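You operate a simulated robot arm through the tools that you are given. There is no shell and no other tool.

You are at the controls of a simulated robot arm. One attempt, no reset.

JOB
Start the black laptop and put Closing slides on the projector.
Fine: open its lid and press On; mark the cue with the arrow keys, press Go, select In 2 on the switcher; start no other cue; the grey laptop keeps playing; all plugs stay.
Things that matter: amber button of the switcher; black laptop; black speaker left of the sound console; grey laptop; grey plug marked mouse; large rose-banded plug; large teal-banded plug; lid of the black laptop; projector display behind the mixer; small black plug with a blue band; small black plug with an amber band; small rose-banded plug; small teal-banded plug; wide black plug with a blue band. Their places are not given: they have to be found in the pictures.

Only the result counts: the job must be done as asked and must still hold three seconds after the hand-in. Knocking over, shifting, dropping, spilling or breaking anything else fails it. A push-on lid holds only when it is set on centred and level and pressed home; a screw cap is set on level and turned clockwise until tight.

ROBOT AND FRAMES
A 7-joint arm with a two-finger parallel gripper, fixed in place. Base frame: the origin is at the foot of the arm, x ahead of it, y to its left, z up; the work surface is at about z = 750. Units: mm, rad, N and s.
With the tool pointing down near the work surface it reaches from about 360 to 800 mm from the base axis. Its first joint turns from -2.496 to 2.496 rad. Payload 3 kg.
The TCP is the grasp point between the finger pads, 30 mm short of the fingertips. In the tool frame z runs along the fingers and y along their closing line. Largest opening 110 mm; finger width 20, thickness 10; the body of the gripper, 48 by 112 mm, starts 55 mm behind the TCP.
Orientation is that of the tool frame in the base frame, as a unit quaternion [x, y, z, w]. With the fingers straight down and closing along the base's y, the tool's x points along the base's -x, its y along +y and its z along -z.

CONTROLS
- The arm moves only by the tool play_rows. Its argument "rows" is a list of rows, each a list of 7 numbers: the turn, a rotation vector about the base's x, y, z in rad, then the shift along the base's x, y, z in mm, then the finger opening in mm, from 0 to 110. In form: [[wx, wy, wz, dx, dy, dz, gripper], ...]. A call has 1 to 20 rows; each row shifts and turns the commanded pose from where the row before left it. Rows are played at 5 a second. More than 50 mm and 0.15 rad between two rows, or a gripper value outside its range, and nothing of the call is played. Where a pose cannot be reached the arm comes as near as it can. A force on the tool above 40 N (or 10 N above the force at the start of the call, whichever is more), or a blocked arm, ends the call early, and 0.2 s more pass. Each finger travels about 153 mm/s and halts on what it meets, pressing with about 27 N; the grip force reading is that of the motor and also rises with nothing between the fingers. The clock runs only during rows and for 0.2 s after the last one: add rows that do not move to give the fingers time. The reply holds the time, the measured pose of the TCP, the force on the tool along the base axes, the opening and the grip force, in the units named above and with some noise, with the torque about the TCP (base axes, N m) and any sound that the robot's microphone picked up.
- Cameras (640 x 400 px; columns grow to the right, rows downward): "scene" is fixed at [49.9, -502.1, 1487.3]; the picture's right is [0.81, -0.59, 0.00], its down [-0.33, -0.44, -0.83] and it looks along [0.49, 0.67, -0.55] (base axes); focal length 362 px, centre (320, 200). "wrist" rides on the gripper at [72, 17, -103] in the tool frame; the picture's right is [-0.23, 0.97, 0.00], its down [-0.76, -0.18, -0.62] and it looks along [-0.61, -0.14, 0.78] (tool axes); focal length 222 px, centre (320, 200).
- grab_frame(camera): a new picture of that camera. No time passes.
- lift_body(by): slides the trunk up (or, below 0, down) by that many mm; the arm rides with it, the base frame stays. It gives what a move gives, with no picture.
- pixel_to_xyz(camera, pixels): for up to 12 pixels [column, row] of the newest picture of that camera ("zoom" is the newest enlarged one), the place [x, y, z] in the base frame of the surface seen there, good to about 3 mm. No time passes.
- close_up(camera, box): a new picture of the part [left, top, right, bottom] of that camera's present view, enlarged. No time passes.
- finish_job(): hands the job in; it is judged then, once.

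Open the gripper and draw the arm clear of the work before you hand the job in, unless the task says otherwise.

The tools are called after "Call:" by a JSON object that holds its "name" and its "arguments". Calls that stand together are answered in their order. play_rows: Moves the arm, as the interface text tells. Its arguments: {"type":"object","properties":{"rows":{"type":"array"}},"required":["rows"]} The other tools are called the same way: lift_body (by) slides the trunk up or down; grab_frame (camera) takes a picture; pixel_to_xyz (camera, pixels) gives the place of the surface under pixels of a picture; close_up (camera, box) takes an enlarged picture of a part of a camera's view; finish_job () hands the job in.

At the start:

```text
time: 0.0
position: [600.6, -173.3, 1178.9]
tcp_rot: [0.001, 1.0, 0.001, 0.0]
wrist_force: [0.0, 0.5, -0.3]
torque: [-0.01, -0.02, 0.01]
opening: 109.8
finger_force: 0.0
trunk travel left (down, up): [-375.0, 115.0]
```

scene: 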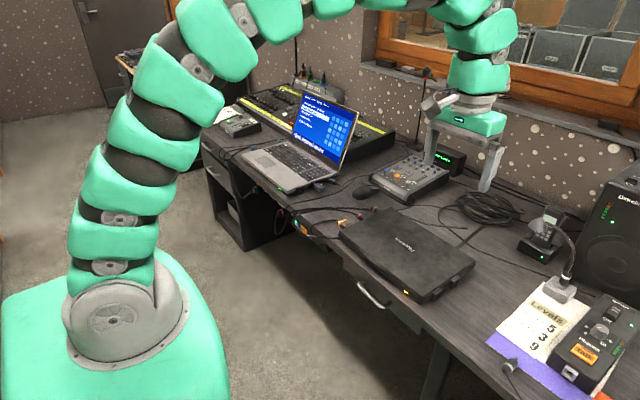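
wrist: 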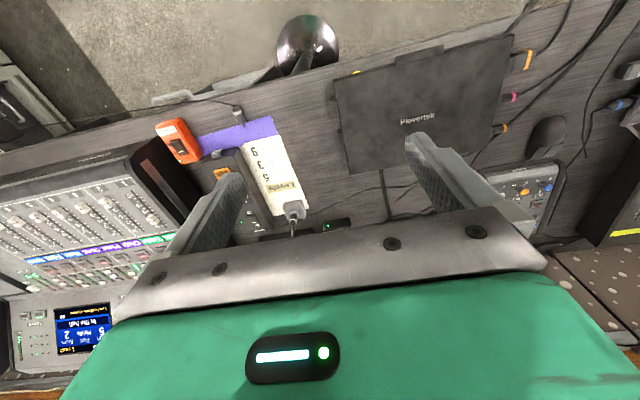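

The scene shows the closed black laptop at about (408,250), the grey one at (310,150) and a mixer/switcher at (403,178). I take close-ups to read the details.

Call:
{"name": "close_up", "arguments": {"camera": "scene", "box": [320, 180, 500, 310]}}

Call:
{"name": "close_up", "arguments": {"camera": "scene", "box": [340, 130, 480, 220]}}

Call:
{"name": "close_up", "arguments": {"camera": "scene", "box": [230, 80, 400, 200]}}

Call:
{"name": "close_up", "arguments": {"camera": "scene", "box": [480, 180, 640, 400]}}

Call:
{"name": "close_up", "arguments": {"camera": "wrist", "box": [320, 20, 640, 260]}}

```text
3.08 times, centred on (410, 245) of scene
```

zoom: 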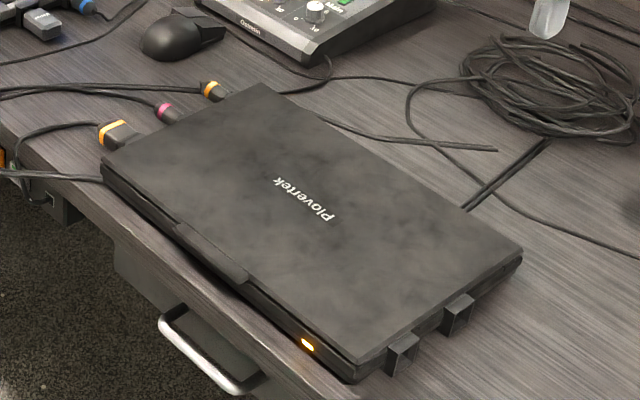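

```text
4.44 times, centred on (410, 175) of scene
```

zoom: 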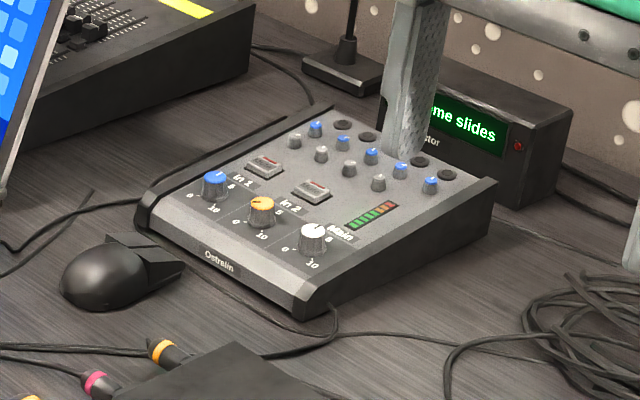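

```text
3.33 times, centred on (315, 140) of scene
```

zoom: 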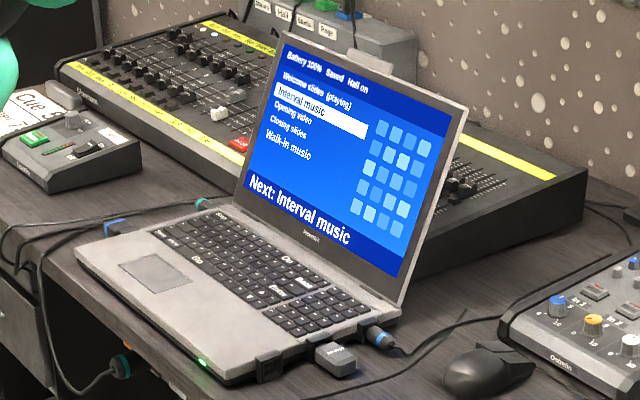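

```text
1.82 times, centred on (560, 290) of scene
```

zoom: 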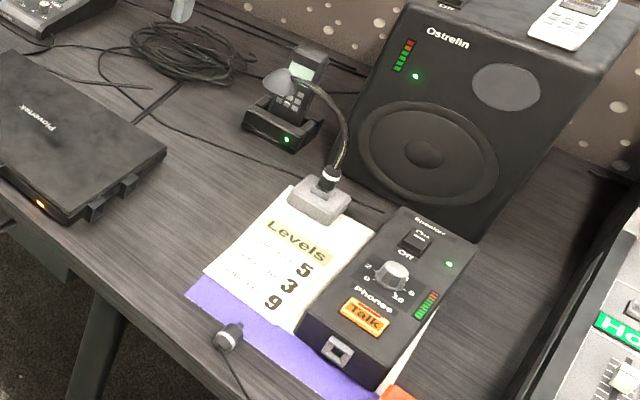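

```text
1.67 times, centred on (480, 140) of wrist
```

zoom: 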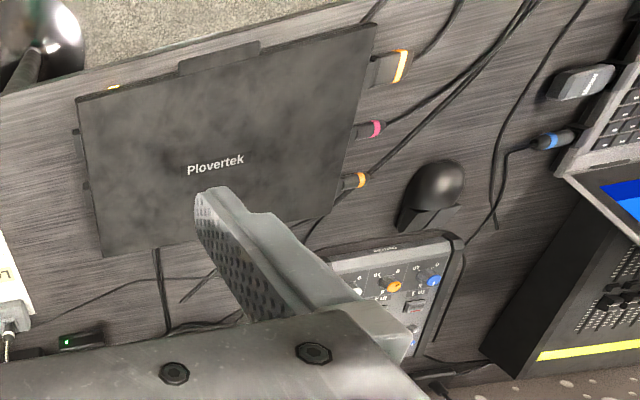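

The mixer has buttons near In 1 / In 2 and a projector box behind it; another box is left of the grey laptop. I look more closely at both.

Call:
{"name": "close_up", "arguments": {"camera": "scene", "box": [195, 90, 285, 150]}}

Call:
{"name": "close_up", "arguments": {"camera": "scene", "box": [370, 150, 450, 205]}}

Call:
{"name": "close_up", "arguments": {"camera": "scene", "box": [260, 60, 360, 130]}}

Call:
{"name": "close_up", "arguments": {"camera": "scene", "box": [260, 180, 390, 270]}}

Call:
{"name": "close_up", "arguments": {"camera": "scene", "box": [280, 80, 365, 165]}}

Call:
{"name": "close_up", "arguments": {"camera": "wrist", "box": [0, 100, 320, 360]}}

```text
6.67 times, centred on (240, 120) of scene
```

zoom: 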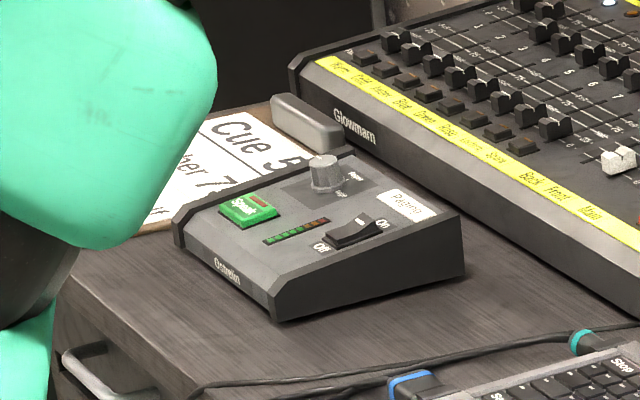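

```text
7.27 times, centred on (410, 178) of scene
```

zoom: 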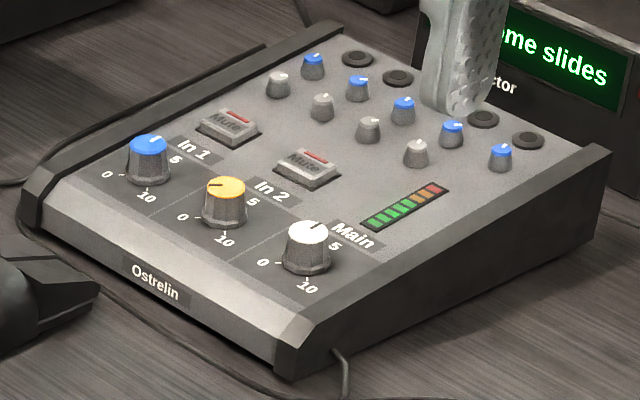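

```text
5.71 times, centred on (310, 95) of scene
```

zoom: 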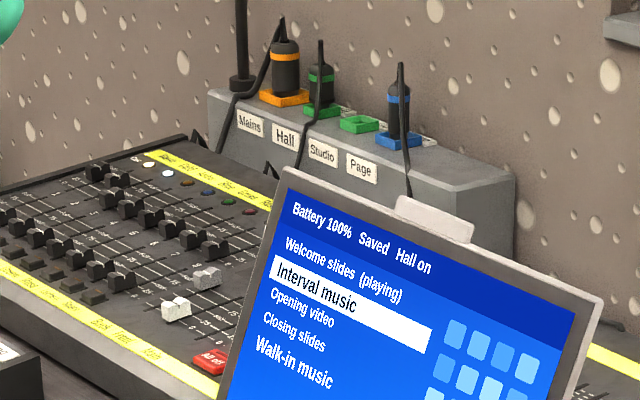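

```text
4.44 times, centred on (325, 225) of scene
```

zoom: 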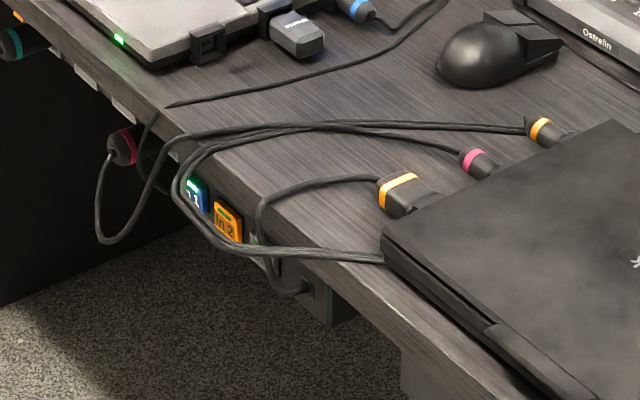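

```text
4.71 times, centred on (322, 122) of scene
```

zoom: 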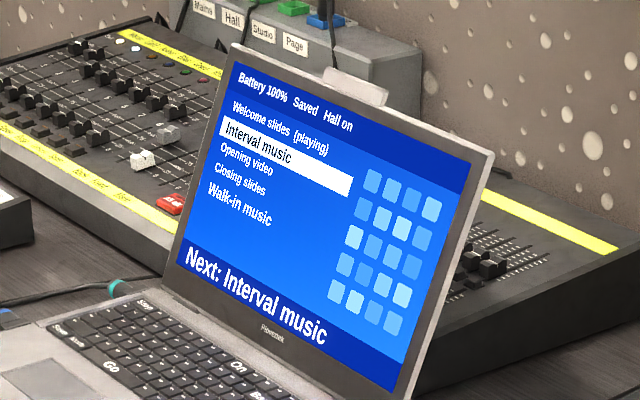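

```text
1.54 times, centred on (160, 230) of wrist
```

zoom: 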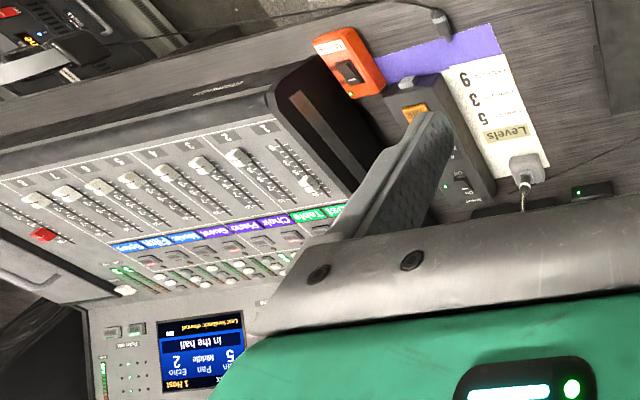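

The switcher appears under the desk's front edge, with In 1 lit and an amber In 2 at scene (307,231). I measure key points of desk, laptop, and switcher.

Call:
{"name": "grab_frame", "arguments": {"camera": "scene"}}

Call:
{"name": "pixel_to_xyz", "arguments": {"camera": "scene", "pixels": [[340, 228], [395, 207], [474, 262], [424, 302], [389, 264], [371, 250], [405, 292], [433, 288], [450, 275], [340, 240], [408, 243], [306, 230]]}}

Call:
{"name": "close_up", "arguments": {"camera": "scene", "box": [280, 205, 350, 255]}}

Call:
{"name": "close_up", "arguments": {"camera": "scene", "box": [235, 120, 345, 200]}}

```text
taken
```

scene: 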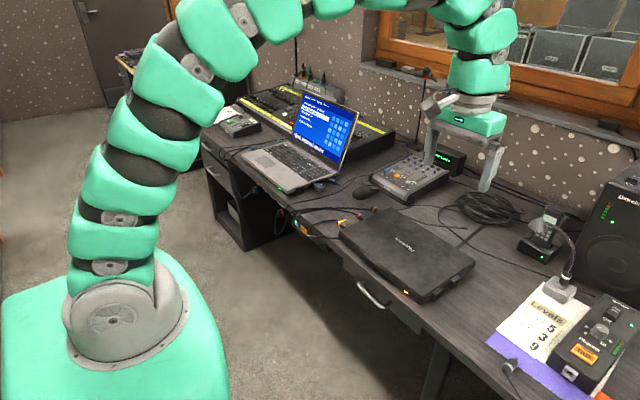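

```text
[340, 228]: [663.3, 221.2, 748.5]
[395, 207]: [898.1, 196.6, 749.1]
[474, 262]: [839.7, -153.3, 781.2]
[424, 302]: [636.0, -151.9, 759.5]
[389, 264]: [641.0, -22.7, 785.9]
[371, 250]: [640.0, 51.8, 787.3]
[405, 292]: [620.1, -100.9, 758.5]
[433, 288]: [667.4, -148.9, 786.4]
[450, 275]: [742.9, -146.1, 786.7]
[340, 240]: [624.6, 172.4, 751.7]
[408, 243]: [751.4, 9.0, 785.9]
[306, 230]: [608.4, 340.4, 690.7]
```

```text
8.00 times, centred on (315, 230) of scene
```

zoom: 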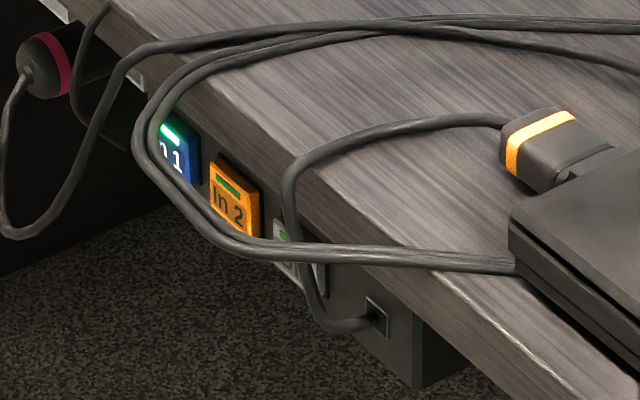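

```text
5.00 times, centred on (290, 160) of scene
```

zoom: 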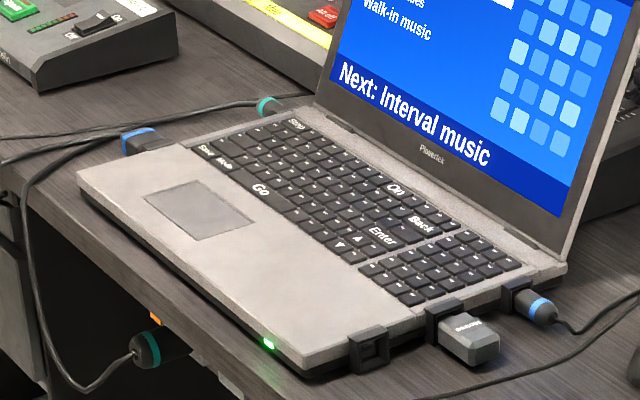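

The desk front edge lies at x≈615, the black laptop spans x≈640–860, y≈-150..150, top z≈787 with a lip at its front. I draw the hand back toward the robot to look at the lip with the wrist camera.

Call:
{"name": "play_rows", "arguments": {"rows": [[0, 0, 0, -50, 40, -30, 110], [0, 0, 0, -50, 40, -30, 110], [0, 0, 0, -40, 40, -30, 110], [0, 0, 0, -20, 40, -30, 60], [0, 0, 0, -10, 0, -30, 20], [0, 0, 0, 0, 0, 0, 0], [0, 0, 0, 0, 0, 0, 0]]}}

Call:
{"name": "grab_frame", "arguments": {"camera": "wrist"}}

Call:
{"name": "grab_frame", "arguments": {"camera": "scene"}}

```text
refused: row 1 steps farther than a row can; nothing moved
```

```text
taken
```

wrist: 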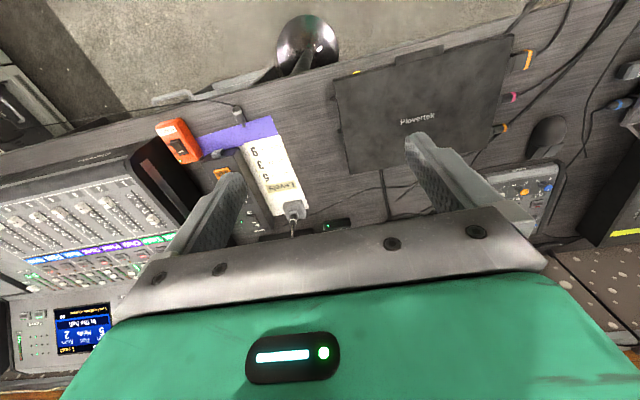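

```text
taken
```

scene: 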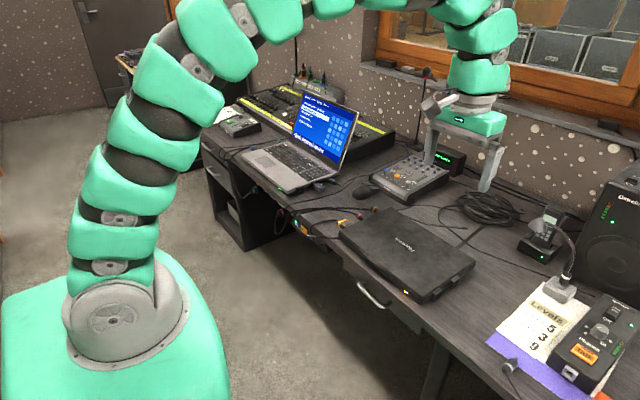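

Nothing moved, the combined step exceeded 50 mm. I repeat with smaller steps.

Call:
{"name": "play_rows", "arguments": {"rows": [[0, 0, 0, -25, 25, -25, 110], [0, 0, 0, -25, 25, -25, 110], [0, 0, 0, -25, 25, -25, 110], [0, 0, 0, -25, 25, -25, 60], [0, 0, 0, -25, 25, -25, 20], [0, 0, 0, -25, 25, -25, 0], [0, 0, 0, 0, 0, 0, 0]]}}

Call:
{"name": "grab_frame", "arguments": {"camera": "wrist"}}

Call:
{"name": "grab_frame", "arguments": {"camera": "scene"}}

```text
time: 1.6
position: [450.2, -23.0, 1028.3]
tcp_rot: [0.001, 1.0, 0.0, 0.001]
wrist_force: [-0.2, 0.9, -0.7]
torque: [0.03, 0.01, 0.02]
opening: 0.0
finger_force: 26.9
trunk travel left (down, up): [-375.0, 115.0]
```

```text
taken
```

wrist: 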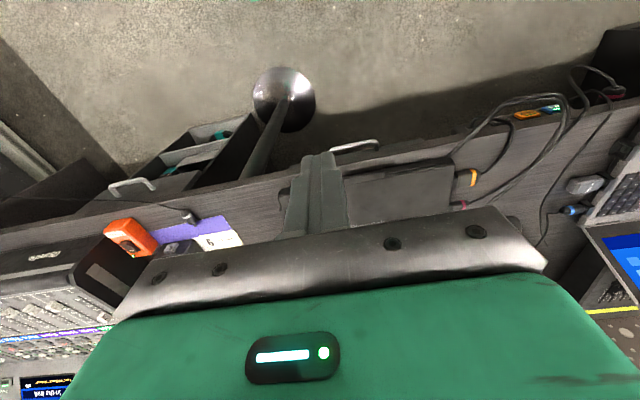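

```text
taken
```

scene: 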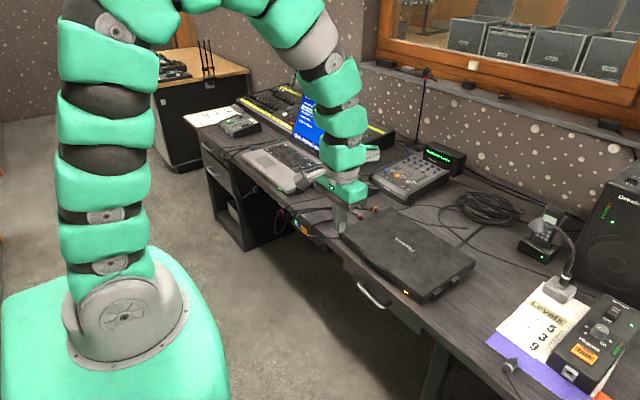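

The hand now hovers in front of the laptop, above the desk edge; I check the lip and the laptop's front edge in a zoomed scene view and in the wrist view.

Call:
{"name": "close_up", "arguments": {"camera": "wrist", "box": [420, 50, 640, 230]}}

Call:
{"name": "close_up", "arguments": {"camera": "scene", "box": [340, 210, 440, 310]}}

Call:
{"name": "pixel_to_xyz", "arguments": {"camera": "zoom", "pixels": [[126, 168], [155, 200], [210, 240], [265, 275], [270, 255], [130, 155], [160, 215], [290, 290], [345, 345], [500, 370], [520, 385], [420, 360]]}}

```text
2.22 times, centred on (530, 140) of wrist
```

zoom: 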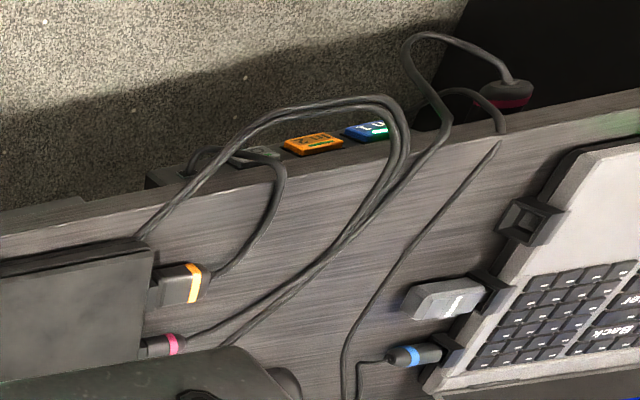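

```text
4.00 times, centred on (390, 260) of scene
```

zoom: 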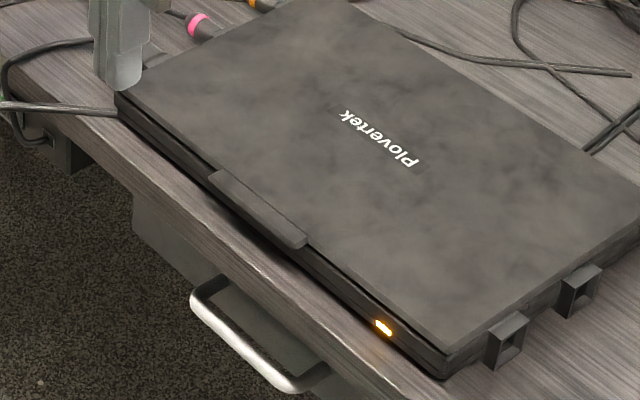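

```text
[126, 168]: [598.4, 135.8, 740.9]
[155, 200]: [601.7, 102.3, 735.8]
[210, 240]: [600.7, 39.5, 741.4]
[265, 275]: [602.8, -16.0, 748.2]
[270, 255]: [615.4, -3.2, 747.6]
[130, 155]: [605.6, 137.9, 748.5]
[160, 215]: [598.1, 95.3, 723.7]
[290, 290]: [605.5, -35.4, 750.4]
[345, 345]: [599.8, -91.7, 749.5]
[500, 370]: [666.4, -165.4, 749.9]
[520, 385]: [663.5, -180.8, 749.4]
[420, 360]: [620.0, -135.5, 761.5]
```

I sample the lip itself, from (212,175) to (305,245) in this zoom, and the laptop corners.

Call:
{"name": "pixel_to_xyz", "arguments": {"camera": "zoom", "pixels": [[118, 97], [216, 176], [260, 208], [300, 236], [302, 244], [258, 217], [258, 228], [308, 240], [340, 275], [440, 345], [443, 372], [383, 328]]}}

Call:
{"name": "close_up", "arguments": {"camera": "scene", "box": [380, 240, 430, 290]}}

Call:
{"name": "close_up", "arguments": {"camera": "scene", "box": [320, 180, 490, 310]}}

Call:
{"name": "pixel_to_xyz", "arguments": {"camera": "zoom", "pixels": [[270, 90], [540, 255], [400, 172], [545, 268], [300, 100]]}}

```text
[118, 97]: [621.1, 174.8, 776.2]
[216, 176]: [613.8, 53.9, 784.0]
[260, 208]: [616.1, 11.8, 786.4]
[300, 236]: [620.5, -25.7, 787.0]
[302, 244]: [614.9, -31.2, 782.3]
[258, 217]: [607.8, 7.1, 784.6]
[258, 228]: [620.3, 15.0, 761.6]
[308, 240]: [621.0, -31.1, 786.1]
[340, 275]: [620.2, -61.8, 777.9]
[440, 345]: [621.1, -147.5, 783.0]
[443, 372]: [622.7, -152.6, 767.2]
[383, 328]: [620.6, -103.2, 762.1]
```

```text
8.00 times, centred on (405, 265) of scene
```

zoom: 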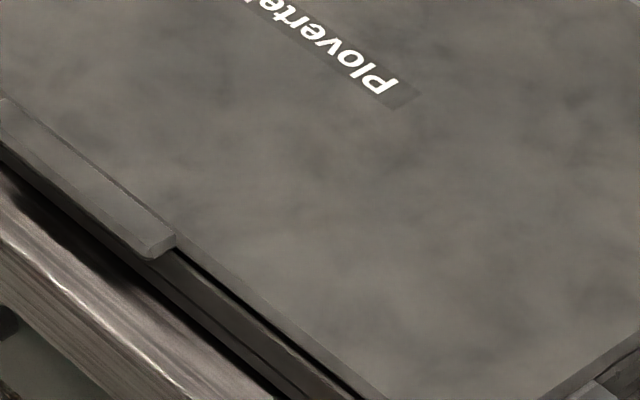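

```text
3.08 times, centred on (405, 245) of scene
```

zoom: 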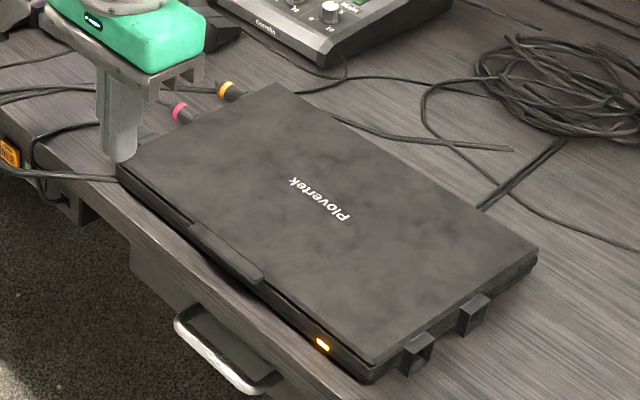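

```text
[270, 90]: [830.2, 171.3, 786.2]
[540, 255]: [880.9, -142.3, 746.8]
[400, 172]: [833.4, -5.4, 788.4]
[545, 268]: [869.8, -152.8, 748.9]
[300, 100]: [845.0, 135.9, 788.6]
```

The lip spans x≈606–621, y≈-31..57, z≈782–787, in front of the lid edge at x≈621; the desk edge is at x≈603. I tilt the hand to point ahead (+x) with closed fingers in front of the desk, in small turns.

Call:
{"name": "play_rows", "arguments": {"rows": [[0, -0.1428, 0, 0, 3, -12, 0], [0, -0.1428, 0, 0, 3, -12, 0], [0, -0.1428, 0, 0, 3, -12, 0], [0, -0.1428, 0, 0, 3, -12, 0], [0, -0.1428, 0, 0, 3, -12, 0], [0, -0.1428, 0, 0, 3, -12, 0], [0, -0.1428, 0, 0, 3, -12, 0], [0, -0.1428, 0, 0, 3, -12, 0], [0, -0.1428, 0, 0, 3, -12, 0], [0, -0.1428, 0, 0, 3, -12, 0], [0, -0.1428, 0, 0, 3, -12, 0], [0, 0, 0, 0, 0, 0, 0]]}}

Call:
{"name": "grab_frame", "arguments": {"camera": "wrist"}}

Call:
{"name": "grab_frame", "arguments": {"camera": "scene"}}

```text
time: 4.2
position: [633.8, -22.5, 957.6]
tcp_rot: [0.001, 0.706, 0.0, 0.708]
wrist_force: [0.3, 0.7, -0.2]
torque: [-0.03, -0.01, -0.03]
opening: 0.0
finger_force: 26.5
out of reach, approached as far as the arm can: row 3, 4, 5, 6, 7, 8, 9, 10
trunk travel left (down, up): [-375.0, 115.0]
```

```text
taken
```

wrist: 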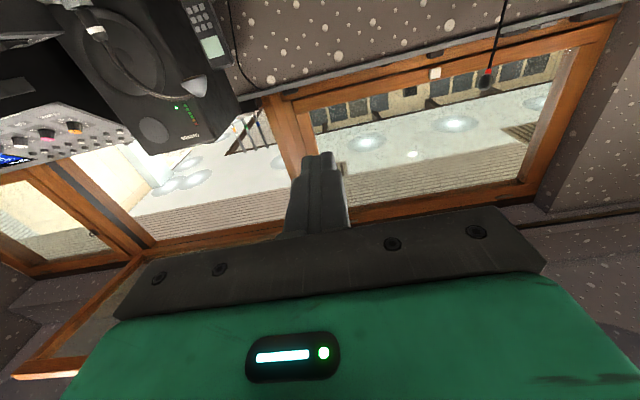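

```text
taken
```

scene: 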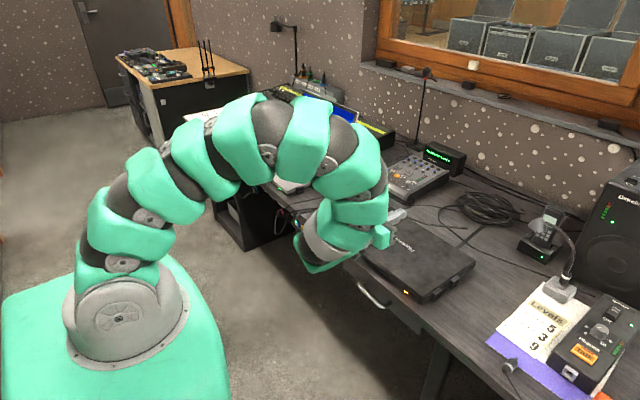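

The hand points ahead, but the arm folded to x≈634, z≈958. I lower the trunk a bit (tip stays well above the laptop) and then see how far I can pull back.

Call:
{"name": "lift_body", "arguments": {"by": -60}}

Call:
{"name": "play_rows", "arguments": {"rows": [[0, 0, 0, -20, 5, 10, 0], [0, 0, 0, -20, 5, 10, 0], [0, 0, 0, -20, 5, 10, 0], [0, 0, 0, -20, 5, 10, 0]]}}

```text
time: 5.2
position: [632.2, -22.8, 896.8]
tcp_rot: [0.002, 0.708, 0.0, 0.706]
wrist_force: [0.2, -1.5, 0.4]
torque: [-0.01, 0.02, 0.02]
opening: 0.0
finger_force: 26.8
trunk travel left (down, up): [-315.0, 175.0]
```

```text
time: 6.2
position: [624.1, -20.0, 902.4]
tcp_rot: [0.0, 0.707, 0.0, 0.707]
wrist_force: [0.0, 0.7, -0.3]
torque: [0.02, 0.0, 0.0]
opening: 0.0
finger_force: 26.5
out of reach, approached as far as the arm can: row 1, 2, 3, 4
trunk travel left (down, up): [-315.0, 175.0]
```

It retracted only a little; going higher relative to the trunk seems to allow more. I try up and back together.

Call:
{"name": "play_rows", "arguments": {"rows": [[0, 0, 0, -10, 5, 30, 0], [0, 0, 0, -15, 5, 30, 0], [0, 0, 0, -20, 5, 30, 0], [0, 0, 0, -20, 5, 30, 0], [0, 0, 0, -20, 5, 20, 0], [0, 0, 0, -20, 5, 20, 0]]}}

```text
time: 7.6
position: [624.4, -18.0, 906.5]
tcp_rot: [0.001, 0.707, 0.0, 0.707]
wrist_force: [0.1, 0.3, 0.5]
torque: [-0.01, 0.0, 0.01]
opening: 0.3
finger_force: 26.9
out of reach, approached as far as the arm can: row 1, 2, 3, 4, 5, 6
trunk travel left (down, up): [-315.0, 175.0]
```

Stuck, probably at a joint limit. I test moving straight up and forward a bit to find free directions.

Call:
{"name": "play_rows", "arguments": {"rows": [[0, 0, 0, 20, 0, 30, 0], [0, 0, 0, 20, 0, 40, 0], [0, 0, 0, 0, 0, 40, 0], [0, 0, 0, 0, 0, 40, 0]]}}

Call:
{"name": "grab_frame", "arguments": {"camera": "scene"}}

```text
time: 8.6
position: [662.9, -19.4, 1057.2]
tcp_rot: [0.002, 0.708, 0.0, 0.707]
wrist_force: [0.3, 0.5, -0.9]
torque: [0.0, -0.06, -0.05]
opening: 0.1
finger_force: 26.9
trunk travel left (down, up): [-315.0, 175.0]
```

```text
taken
```

scene: 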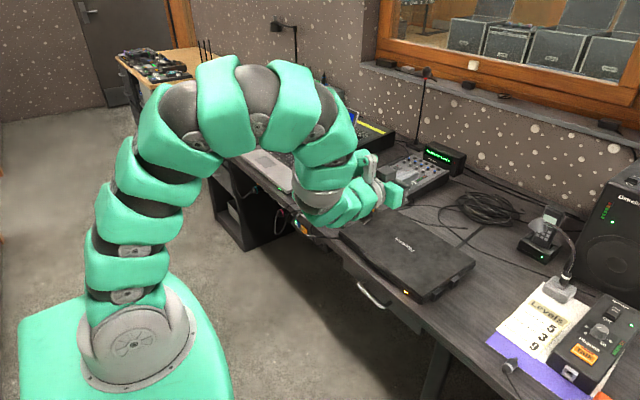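

Higher up it's free. I now pull back in x at this height.

Call:
{"name": "play_rows", "arguments": {"rows": [[0, 0, 0, -25, 5, 0, 0], [0, 0, 0, -25, 5, 0, 0], [0, 0, 0, -25, 5, 0, 0], [0, 0, 0, -25, 5, 0, 0], [0, 0, 0, -25, 5, 0, 0]]}}

```text
time: 9.8
position: [662.2, -16.7, 1057.2]
tcp_rot: [0.001, 0.707, 0.0, 0.707]
wrist_force: [-0.5, 0.2, 0.5]
torque: [0.01, 0.02, -0.02]
opening: 0.0
finger_force: 27.2
out of reach, approached as far as the arm can: row 1, 2, 3, 4, 5
trunk travel left (down, up): [-315.0, 175.0]
```

Retraction is limited to x≈662 here versus ≈624 lower, so a lower hand relative to the trunk may fold better. I raise the trunk and lower the hand, then try to retract.

Call:
{"name": "lift_body", "arguments": {"by": 175}}

Call:
{"name": "play_rows", "arguments": {"rows": [[0, 0, 0, 0, 0, -40, 0], [0, 0, 0, 0, 0, -40, 0], [0, 0, 0, 0, 0, -40, 0], [0, 0, 0, 0, 0, -40, 0], [0, 0, 0, 0, 0, -40, 0], [0, 0, 0, 0, 0, -40, 0], [0, 0, 0, 0, 0, -40, 0]]}}

Call:
{"name": "play_rows", "arguments": {"rows": [[0, 0, 0, -15, 0, 0, 0], [0, 0, 0, -15, 0, 0, 0], [0, 0, 0, -15, 0, 0, 0], [0, 0, 0, -15, 0, 0, 0], [0, 0, 0, -15, 0, 0, 0], [0, 0, 0, -15, 0, 0, 0]]}}

Call:
{"name": "grab_frame", "arguments": {"camera": "scene"}}

```text
time: 11.8
position: [663.0, -17.3, 1231.1]
tcp_rot: [0.001, 0.708, 0.0, 0.707]
wrist_force: [0.3, 0.2, 0.4]
torque: [-0.01, -0.01, 0.0]
opening: 0.2
finger_force: 26.7
trunk travel left (down, up): [-490.0, 0.0]
```

```text
time: 13.4
position: [662.2, -18.6, 953.7]
tcp_rot: [0.0, 0.707, 0.001, 0.707]
wrist_force: [0.0, 0.7, 0.0]
torque: [-0.01, 0.02, -0.01]
opening: 0.0
finger_force: 27.1
trunk travel left (down, up): [-490.0, 0.0]
```

```text
time: 14.8
position: [574.5, -17.1, 952.5]
tcp_rot: [0.0, 0.708, 0.0, 0.706]
wrist_force: [0.6, 1.0, 0.5]
torque: [0.0, 0.0, 0.01]
opening: 0.1
finger_force: 27.1
trunk travel left (down, up): [-490.0, 0.0]
```

```text
taken
```

scene: 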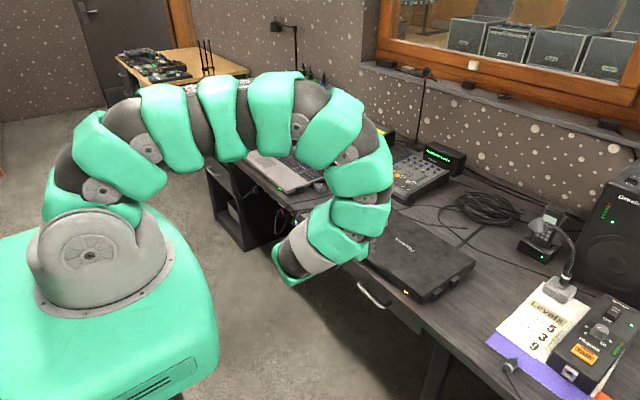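

Now x≈574 is reachable. I go down in front of the desk edge with the tip held at x≈590 and check along the way.

Call:
{"name": "play_rows", "arguments": {"rows": [[0, 0, 0, -10, 10, -20, 0], [0, 0, 0, -10, 10, -20, 0], [0, 0, 0, 0, 10, -25, 0], [0, 0, 0, 0, 0, -25, 0], [0, 0, 0, 0, 0, -25, 0], [0, 0, 0, 0, 0, 0, 0]]}}

Call:
{"name": "grab_frame", "arguments": {"camera": "scene"}}

Call:
{"name": "grab_frame", "arguments": {"camera": "wrist"}}

```text
time: 16.2
position: [557.4, 13.1, 836.4]
tcp_rot: [0.0, 0.714, -0.001, 0.701]
wrist_force: [0.5, 0.8, -0.2]
torque: [-0.01, 0.01, -0.03]
opening: 0.1
finger_force: 27.1
out of reach, approached as far as the arm can: row 5
trunk travel left (down, up): [-490.0, 0.0]
```

```text
taken
```

scene: 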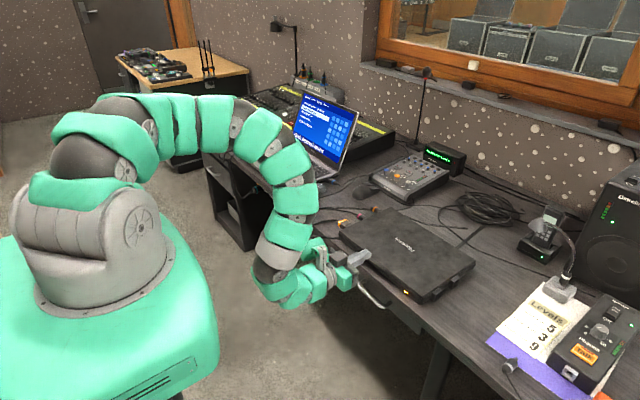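

```text
taken
```

wrist: 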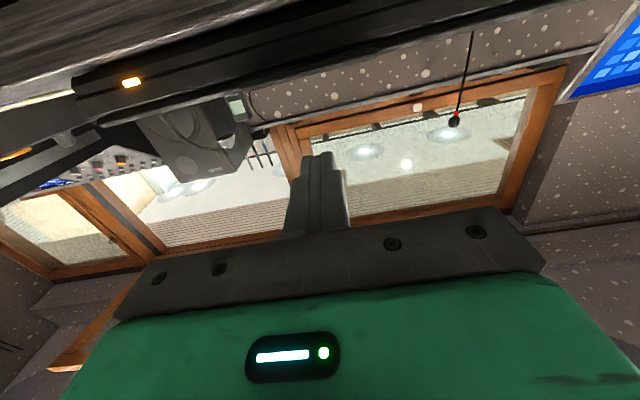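

The hand now sits in front of the lip at z≈836, with its downward limit reached. I'll lower the trunk for the rest, but first check the drawer handle at (375,295) and the forearm clearance.

Call:
{"name": "pixel_to_xyz", "arguments": {"camera": "scene", "pixels": [[375, 300], [362, 287], [385, 308], [358, 262], [345, 285], [325, 250], [318, 300], [266, 290]]}}

Call:
{"name": "close_up", "arguments": {"camera": "scene", "box": [280, 200, 440, 320]}}

```text
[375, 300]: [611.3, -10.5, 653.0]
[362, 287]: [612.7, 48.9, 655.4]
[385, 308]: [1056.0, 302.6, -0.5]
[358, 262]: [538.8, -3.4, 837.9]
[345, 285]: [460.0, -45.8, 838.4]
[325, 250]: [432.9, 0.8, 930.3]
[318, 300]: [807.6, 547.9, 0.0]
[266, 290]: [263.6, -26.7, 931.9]
```

```text
3.33 times, centred on (360, 260) of scene
```

zoom: 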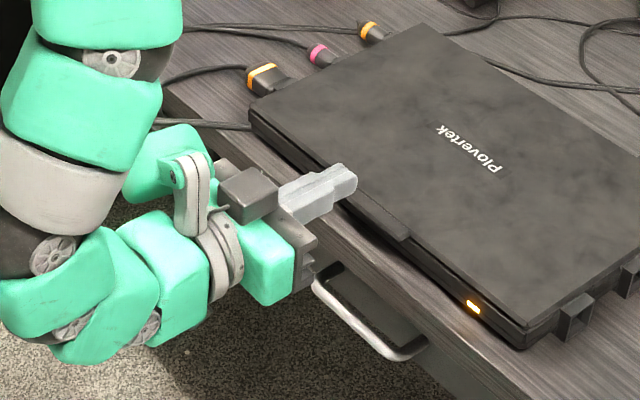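

The handle is at z≈653, clear below the hand. I lower the trunk by 70 to bring the tip to lip-underside level.

Call:
{"name": "lift_body", "arguments": {"by": -70}}

Call:
{"name": "close_up", "arguments": {"camera": "scene", "box": [300, 200, 460, 320]}}

Call:
{"name": "grab_frame", "arguments": {"camera": "wrist"}}

```text
time: 17.2
position: [558.1, 12.0, 765.6]
tcp_rot: [0.0, 0.713, -0.001, 0.701]
wrist_force: [-0.1, -0.5, 0.1]
torque: [0.0, 0.02, 0.03]
opening: 0.0
finger_force: 26.7
trunk travel left (down, up): [-420.0, 70.0]
```

```text
3.33 times, centred on (380, 260) of scene
```

zoom: 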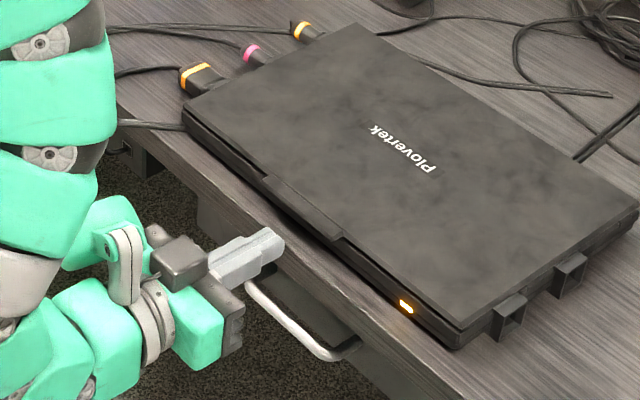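

```text
taken
```

wrist: 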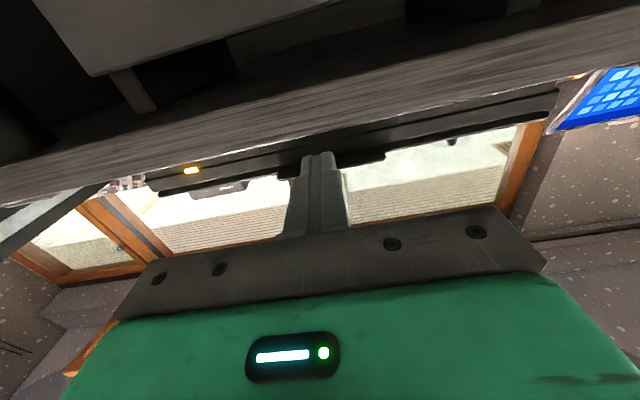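

The wrist view (upside down) shows fingertips just before the lip at (318,155). I zoom there to get the lip underside height.

Call:
{"name": "close_up", "arguments": {"camera": "wrist", "box": [250, 110, 400, 210]}}

Call:
{"name": "pixel_to_xyz", "arguments": {"camera": "zoom", "pixels": [[430, 195], [500, 195], [560, 195], [430, 220], [500, 215], [200, 240], [200, 225], [430, 170], [500, 150]]}}

```text
4.00 times, centred on (325, 160) of wrist
```

zoom: 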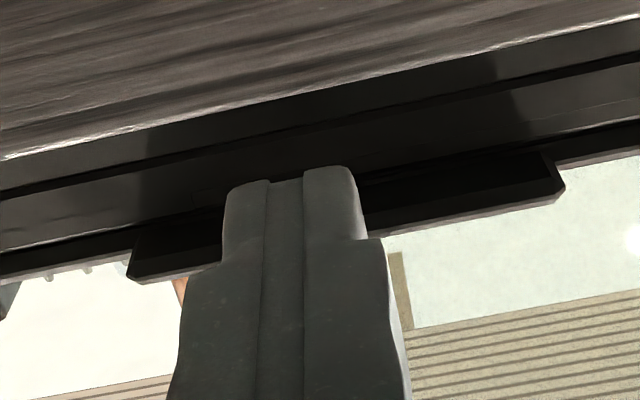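

```text
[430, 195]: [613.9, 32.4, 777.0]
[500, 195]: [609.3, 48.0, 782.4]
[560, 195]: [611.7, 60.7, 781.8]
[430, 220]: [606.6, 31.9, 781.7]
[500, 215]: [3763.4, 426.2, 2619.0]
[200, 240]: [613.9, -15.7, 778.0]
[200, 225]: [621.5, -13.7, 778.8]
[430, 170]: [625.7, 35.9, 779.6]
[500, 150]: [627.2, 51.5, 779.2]
```

Lip underside ≈778; the tip needs to pass with its top at ≈774. I slide in 28 mm (tip to x≈616) while staying 2 mm lower.

Call:
{"name": "play_rows", "arguments": {"rows": [[0, 0, 0, 7, 0, -2, 0], [0, 0, 0, 7, 0, 0, 0], [0, 0, 0, 7, 0, 0, 0], [0, 0, 0, 6, 0, 0, 0], [0, 0, 0, 0, 0, 0, 0]]}}

Call:
{"name": "close_up", "arguments": {"camera": "wrist", "box": [250, 110, 400, 210]}}

Call:
{"name": "close_up", "arguments": {"camera": "scene", "box": [300, 200, 460, 320]}}

```text
time: 18.4
position: [585.6, 10.8, 764.0]
tcp_rot: [0.0, 0.713, -0.001, 0.701]
wrist_force: [-0.3, -0.2, 0.1]
torque: [-0.02, 0.01, -0.01]
opening: 0.0
finger_force: 26.9
trunk travel left (down, up): [-420.0, 70.0]
```

```text
4.00 times, centred on (325, 160) of wrist
```

zoom: 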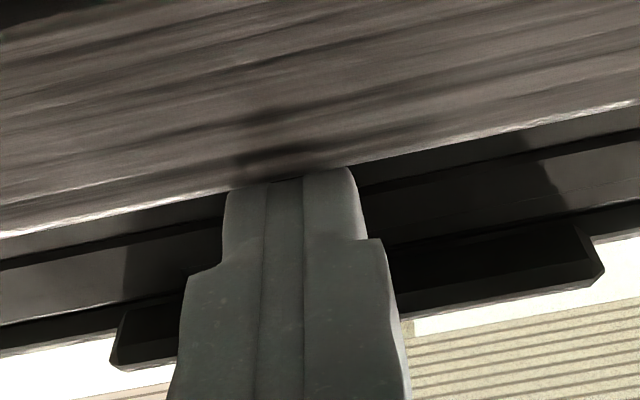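

```text
3.33 times, centred on (380, 260) of scene
```

zoom: 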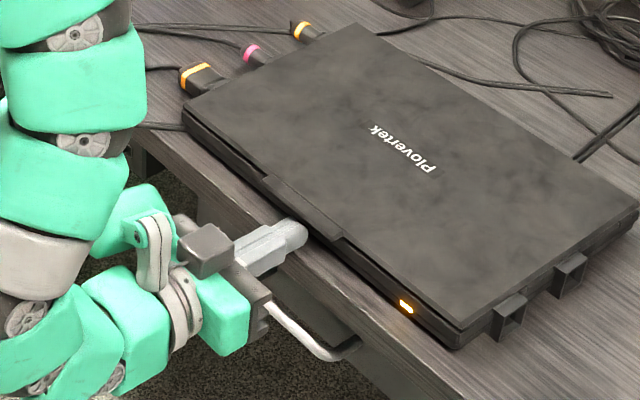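

The tips are in under the lip. I lift slowly to make contact and watch the force.

Call:
{"name": "play_rows", "arguments": {"rows": [[0, 0, 0, 0, 0, 4, 0], [0, 0, 0, 0, 0, 4, 0], [0, 0, 0, 0, 0, 4, 0], [0, 0, 0, 0, 0, 4, 0], [0, 0, 0, 0, 0, 4, 0], [0, 0, 0, 0, 0, 0, 0]]}}

Call:
{"name": "close_up", "arguments": {"camera": "scene", "box": [300, 200, 460, 320]}}

```text
time: 19.8
position: [583.6, 12.8, 783.8]
tcp_rot: [0.0, 0.713, -0.001, 0.701]
wrist_force: [1.1, -0.3, -3.4]
torque: [0.02, 0.07, -0.04]
opening: 0.0
finger_force: 27.1
trunk travel left (down, up): [-420.0, 70.0]
```

```text
3.33 times, centred on (380, 260) of scene
```

zoom: 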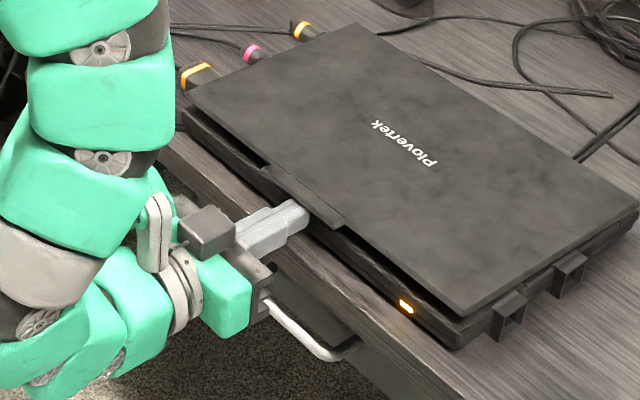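

The lid is rising with about 3.4 N. I follow the arc about the hinge (x≈845, z≈778) up to about 25°.

Call:
{"name": "play_rows", "arguments": {"rows": [[0, 0, 0, 3.5, 0, 12, 0], [0, 0, 0, 3.5, 0, 12, 0], [0, 0, 0, 3.5, 0, 9.3, 0], [0, 0, 0, 3.5, 0, 9.3, 0], [0, 0, 0, 4.4, 0, 8.9, 0], [0, 0, 0, 4.4, 0, 8.9, 0], [0, 0, 0, 4.6, 0, 8.5, 0], [0, 0, 0, 4.6, 0, 8.5, 0], [0, 0, 0, 0, 0, 0, 0]]}}

Call:
{"name": "grab_frame", "arguments": {"camera": "scene"}}

Call:
{"name": "grab_frame", "arguments": {"camera": "wrist"}}

```text
time: 21.8
position: [617.6, 12.5, 863.2]
tcp_rot: [0.0, 0.712, 0.0, 0.702]
wrist_force: [-5.3, 1.2, 2.4]
torque: [0.0, -0.11, 0.07]
opening: 0.0
finger_force: 26.8
trunk travel left (down, up): [-420.0, 70.0]
```

```text
taken
```

scene: 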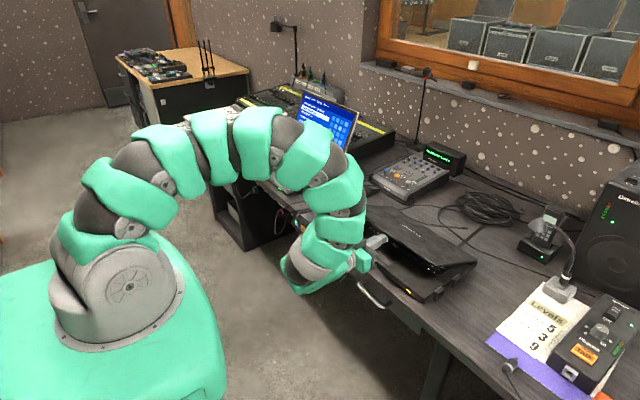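

```text
taken
```

wrist: 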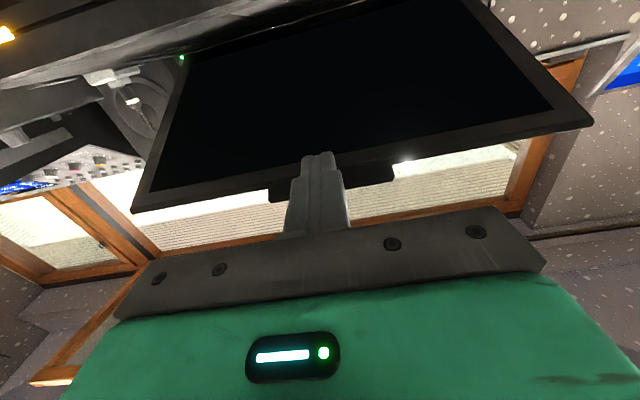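

The lid is about 25° open and the tip sits on its inner edge. I continue along the arc to 45° and look again.

Call:
{"name": "play_rows", "arguments": {"rows": [[0, 0, 0, 3.8, 0, 7.2, 0], [0, 0, 0, 3.9, 0, 7.3, 0], [0, 0, 0, 5.1, 0, 8, 0], [0, 0, 0, 5.2, 0, 8.1, 0], [0, 0, 0, 5.8, 0, 7.6, 0], [0, 0, 0, 5.8, 0, 7.6, 0], [0, 0, 0, 6.4, 0, 7, 0], [0, 0, 0, 6.5, 0, 7.1, 0], [0, 0, 0, 0, 0, 0, 0]]}}

Call:
{"name": "grab_frame", "arguments": {"camera": "scene"}}

Call:
{"name": "grab_frame", "arguments": {"camera": "wrist"}}

```text
time: 23.8
position: [659.2, 11.0, 919.6]
tcp_rot: [0.0, 0.712, -0.001, 0.702]
wrist_force: [-0.5, 0.1, 0.2]
torque: [-0.02, 0.02, 0.02]
opening: 0.1
finger_force: 26.8
trunk travel left (down, up): [-420.0, 70.0]
```

```text
taken
```

scene: 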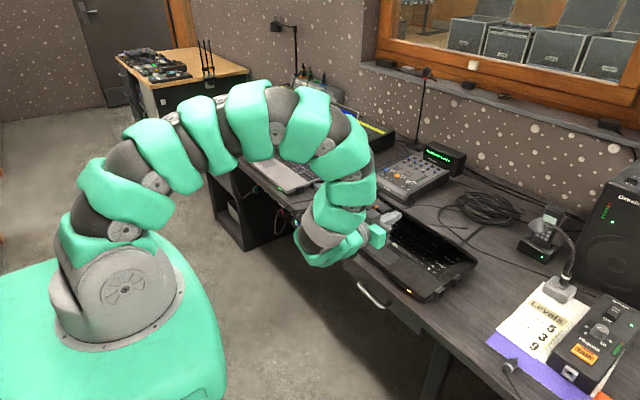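

```text
taken
```

wrist: 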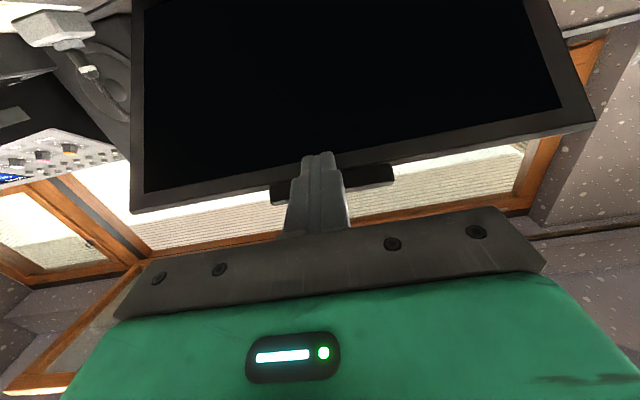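

The lid tracks, and the force is almost zero (the hinge seems to hold). I continue the arc to about 70°.

Call:
{"name": "play_rows", "arguments": {"rows": [[0, 0, 0, 7, 0, 6.4, 0], [0, 0, 0, 7.1, 0, 6.5, 0], [0, 0, 0, 7.6, 0, 5.8, 0], [0, 0, 0, 7.6, 0, 5.8, 0], [0, 0, 0, 8, 0, 5.1, 0], [0, 0, 0, 8.1, 0, 5.2, 0], [0, 0, 0, 8.4, 0, 4.4, 0], [0, 0, 0, 8.5, 0, 4.4, 0], [0, 0, 0, 8.8, 0, 3.6, 0], [0, 0, 0, 8.9, 0, 3.7, 0], [0, 0, 0, 0, 0, 0, 0]]}}

Call:
{"name": "grab_frame", "arguments": {"camera": "scene"}}

Call:
{"name": "grab_frame", "arguments": {"camera": "wrist"}}

```text
time: 26.2
position: [740.8, 11.7, 972.6]
tcp_rot: [0.0, 0.714, 0.0, 0.701]
wrist_force: [-0.5, 0.4, -0.4]
torque: [-0.01, 0.0, 0.0]
opening: 0.2
finger_force: 27.1
trunk travel left (down, up): [-420.0, 70.0]
```

```text
taken
```

scene: 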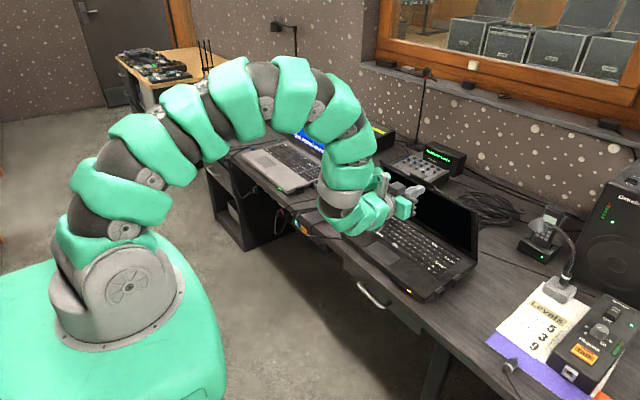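

```text
taken
```

wrist: 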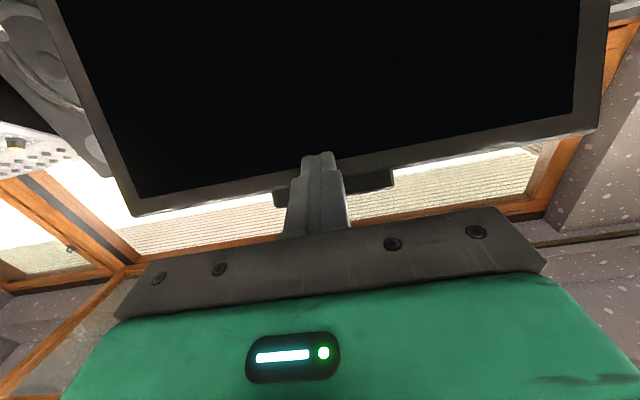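

Continuing to push the screen beyond vertical, toward about 100–105°.

Call:
{"name": "play_rows", "arguments": {"rows": [[0, 0, 0, 9.1, 0, 2.8, 0], [0, 0, 0, 9.1, 0, 2.9, 0], [0, 0, 0, 9.3, 0, 2.1, 0], [0, 0, 0, 9.4, 0, 2.1, 0], [0, 0, 0, 9.4, 0, 1.2, 0], [0, 0, 0, 9.5, 0, 1.3, 0], [0, 0, 0, 9.5, 0, 0.4, 0], [0, 0, 0, 9.6, 0, 0.4, 0], [0, 0, 0, 9.5, 0, -0.4, 0], [0, 0, 0, 9.6, 0, -0.4, 0], [0, 0, 0, 9.4, 0, -1, 0], [0, 0, 0, 9.4, 0, -1, 0], [0, 0, 0, 0, 0, 0, 0]]}}

Call:
{"name": "grab_frame", "arguments": {"camera": "scene"}}

Call:
{"name": "grab_frame", "arguments": {"camera": "wrist"}}

```text
time: 29.0
position: [852.0, 12.0, 981.0]
tcp_rot: [0.0, 0.712, -0.001, 0.702]
wrist_force: [0.5, 0.8, 1.2]
torque: [-0.03, -0.01, 0.05]
opening: 0.0
finger_force: 27.0
trunk travel left (down, up): [-420.0, 70.0]
```

```text
taken
```

scene: 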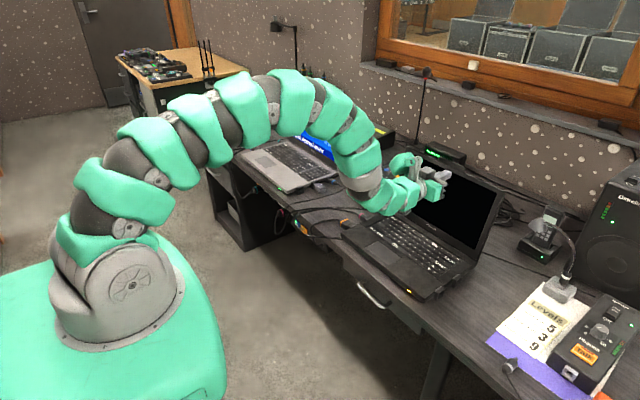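

```text
taken
```

wrist: 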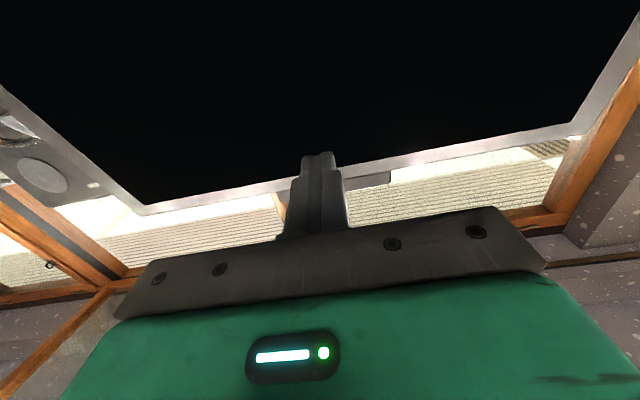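

The lid stands past vertical. I back the hand straight away and look at the keyboard and lid.

Call:
{"name": "play_rows", "arguments": {"rows": [[0, 0, 0, -20, 0, 0, 0], [0, 0, 0, -30, 0, 0, 0], [0, 0, 0, -40, 0, 0, 0], [0, 0, 0, -40, 0, 0, 0], [0, 0, 0, -20, 0, 0, 0], [0, 0, 0, 0, 0, 0, 0]]}}

Call:
{"name": "grab_frame", "arguments": {"camera": "scene"}}

Call:
{"name": "close_up", "arguments": {"camera": "scene", "box": [340, 160, 510, 310]}}

```text
time: 30.4
position: [700.6, 12.5, 983.5]
tcp_rot: [-0.001, 0.713, 0.0, 0.701]
wrist_force: [-0.5, -1.1, -0.8]
torque: [-0.01, 0.01, 0.03]
opening: 0.0
finger_force: 27.0
trunk travel left (down, up): [-420.0, 70.0]
```

```text
taken
```

scene: 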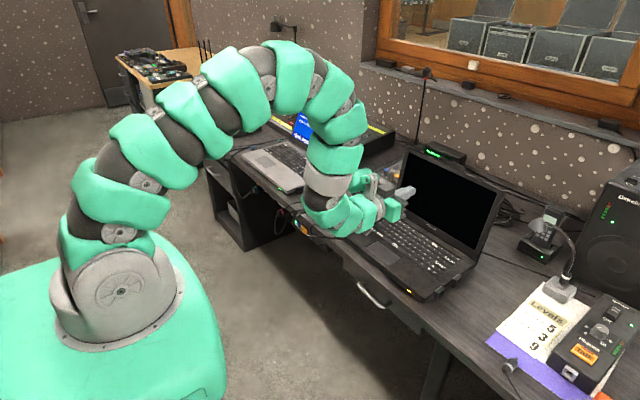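

```text
2.67 times, centred on (425, 235) of scene
```

zoom: 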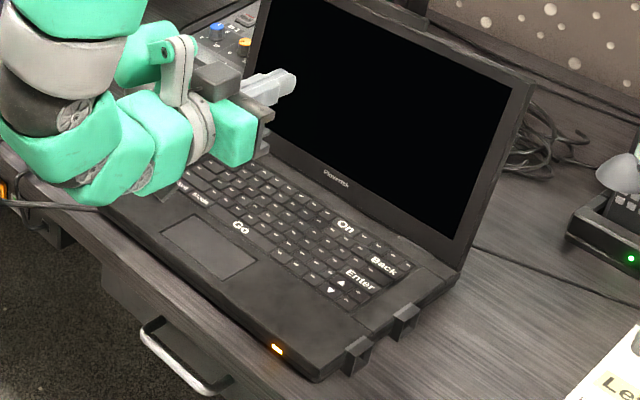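

The lid holds open and the keys On, Go, Enter, Back, ▲, ▼ are visible. I zoom in on the keyboard to locate them.

Call:
{"name": "close_up", "arguments": {"camera": "scene", "box": [385, 210, 455, 285]}}

Call:
{"name": "close_up", "arguments": {"camera": "scene", "box": [410, 230, 460, 280]}}

```text
5.33 times, centred on (420, 248) of scene
```

zoom: 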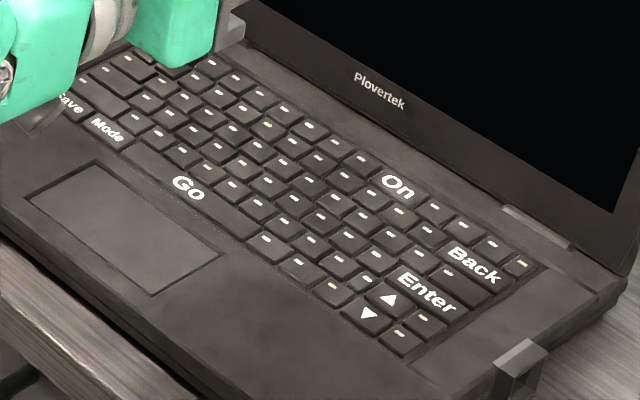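

```text
8.00 times, centred on (435, 255) of scene
```

zoom: 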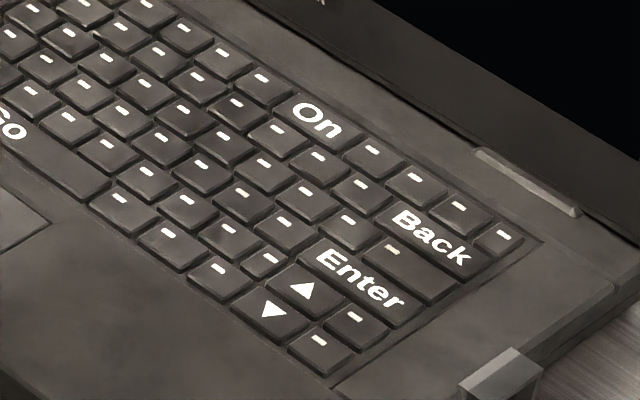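

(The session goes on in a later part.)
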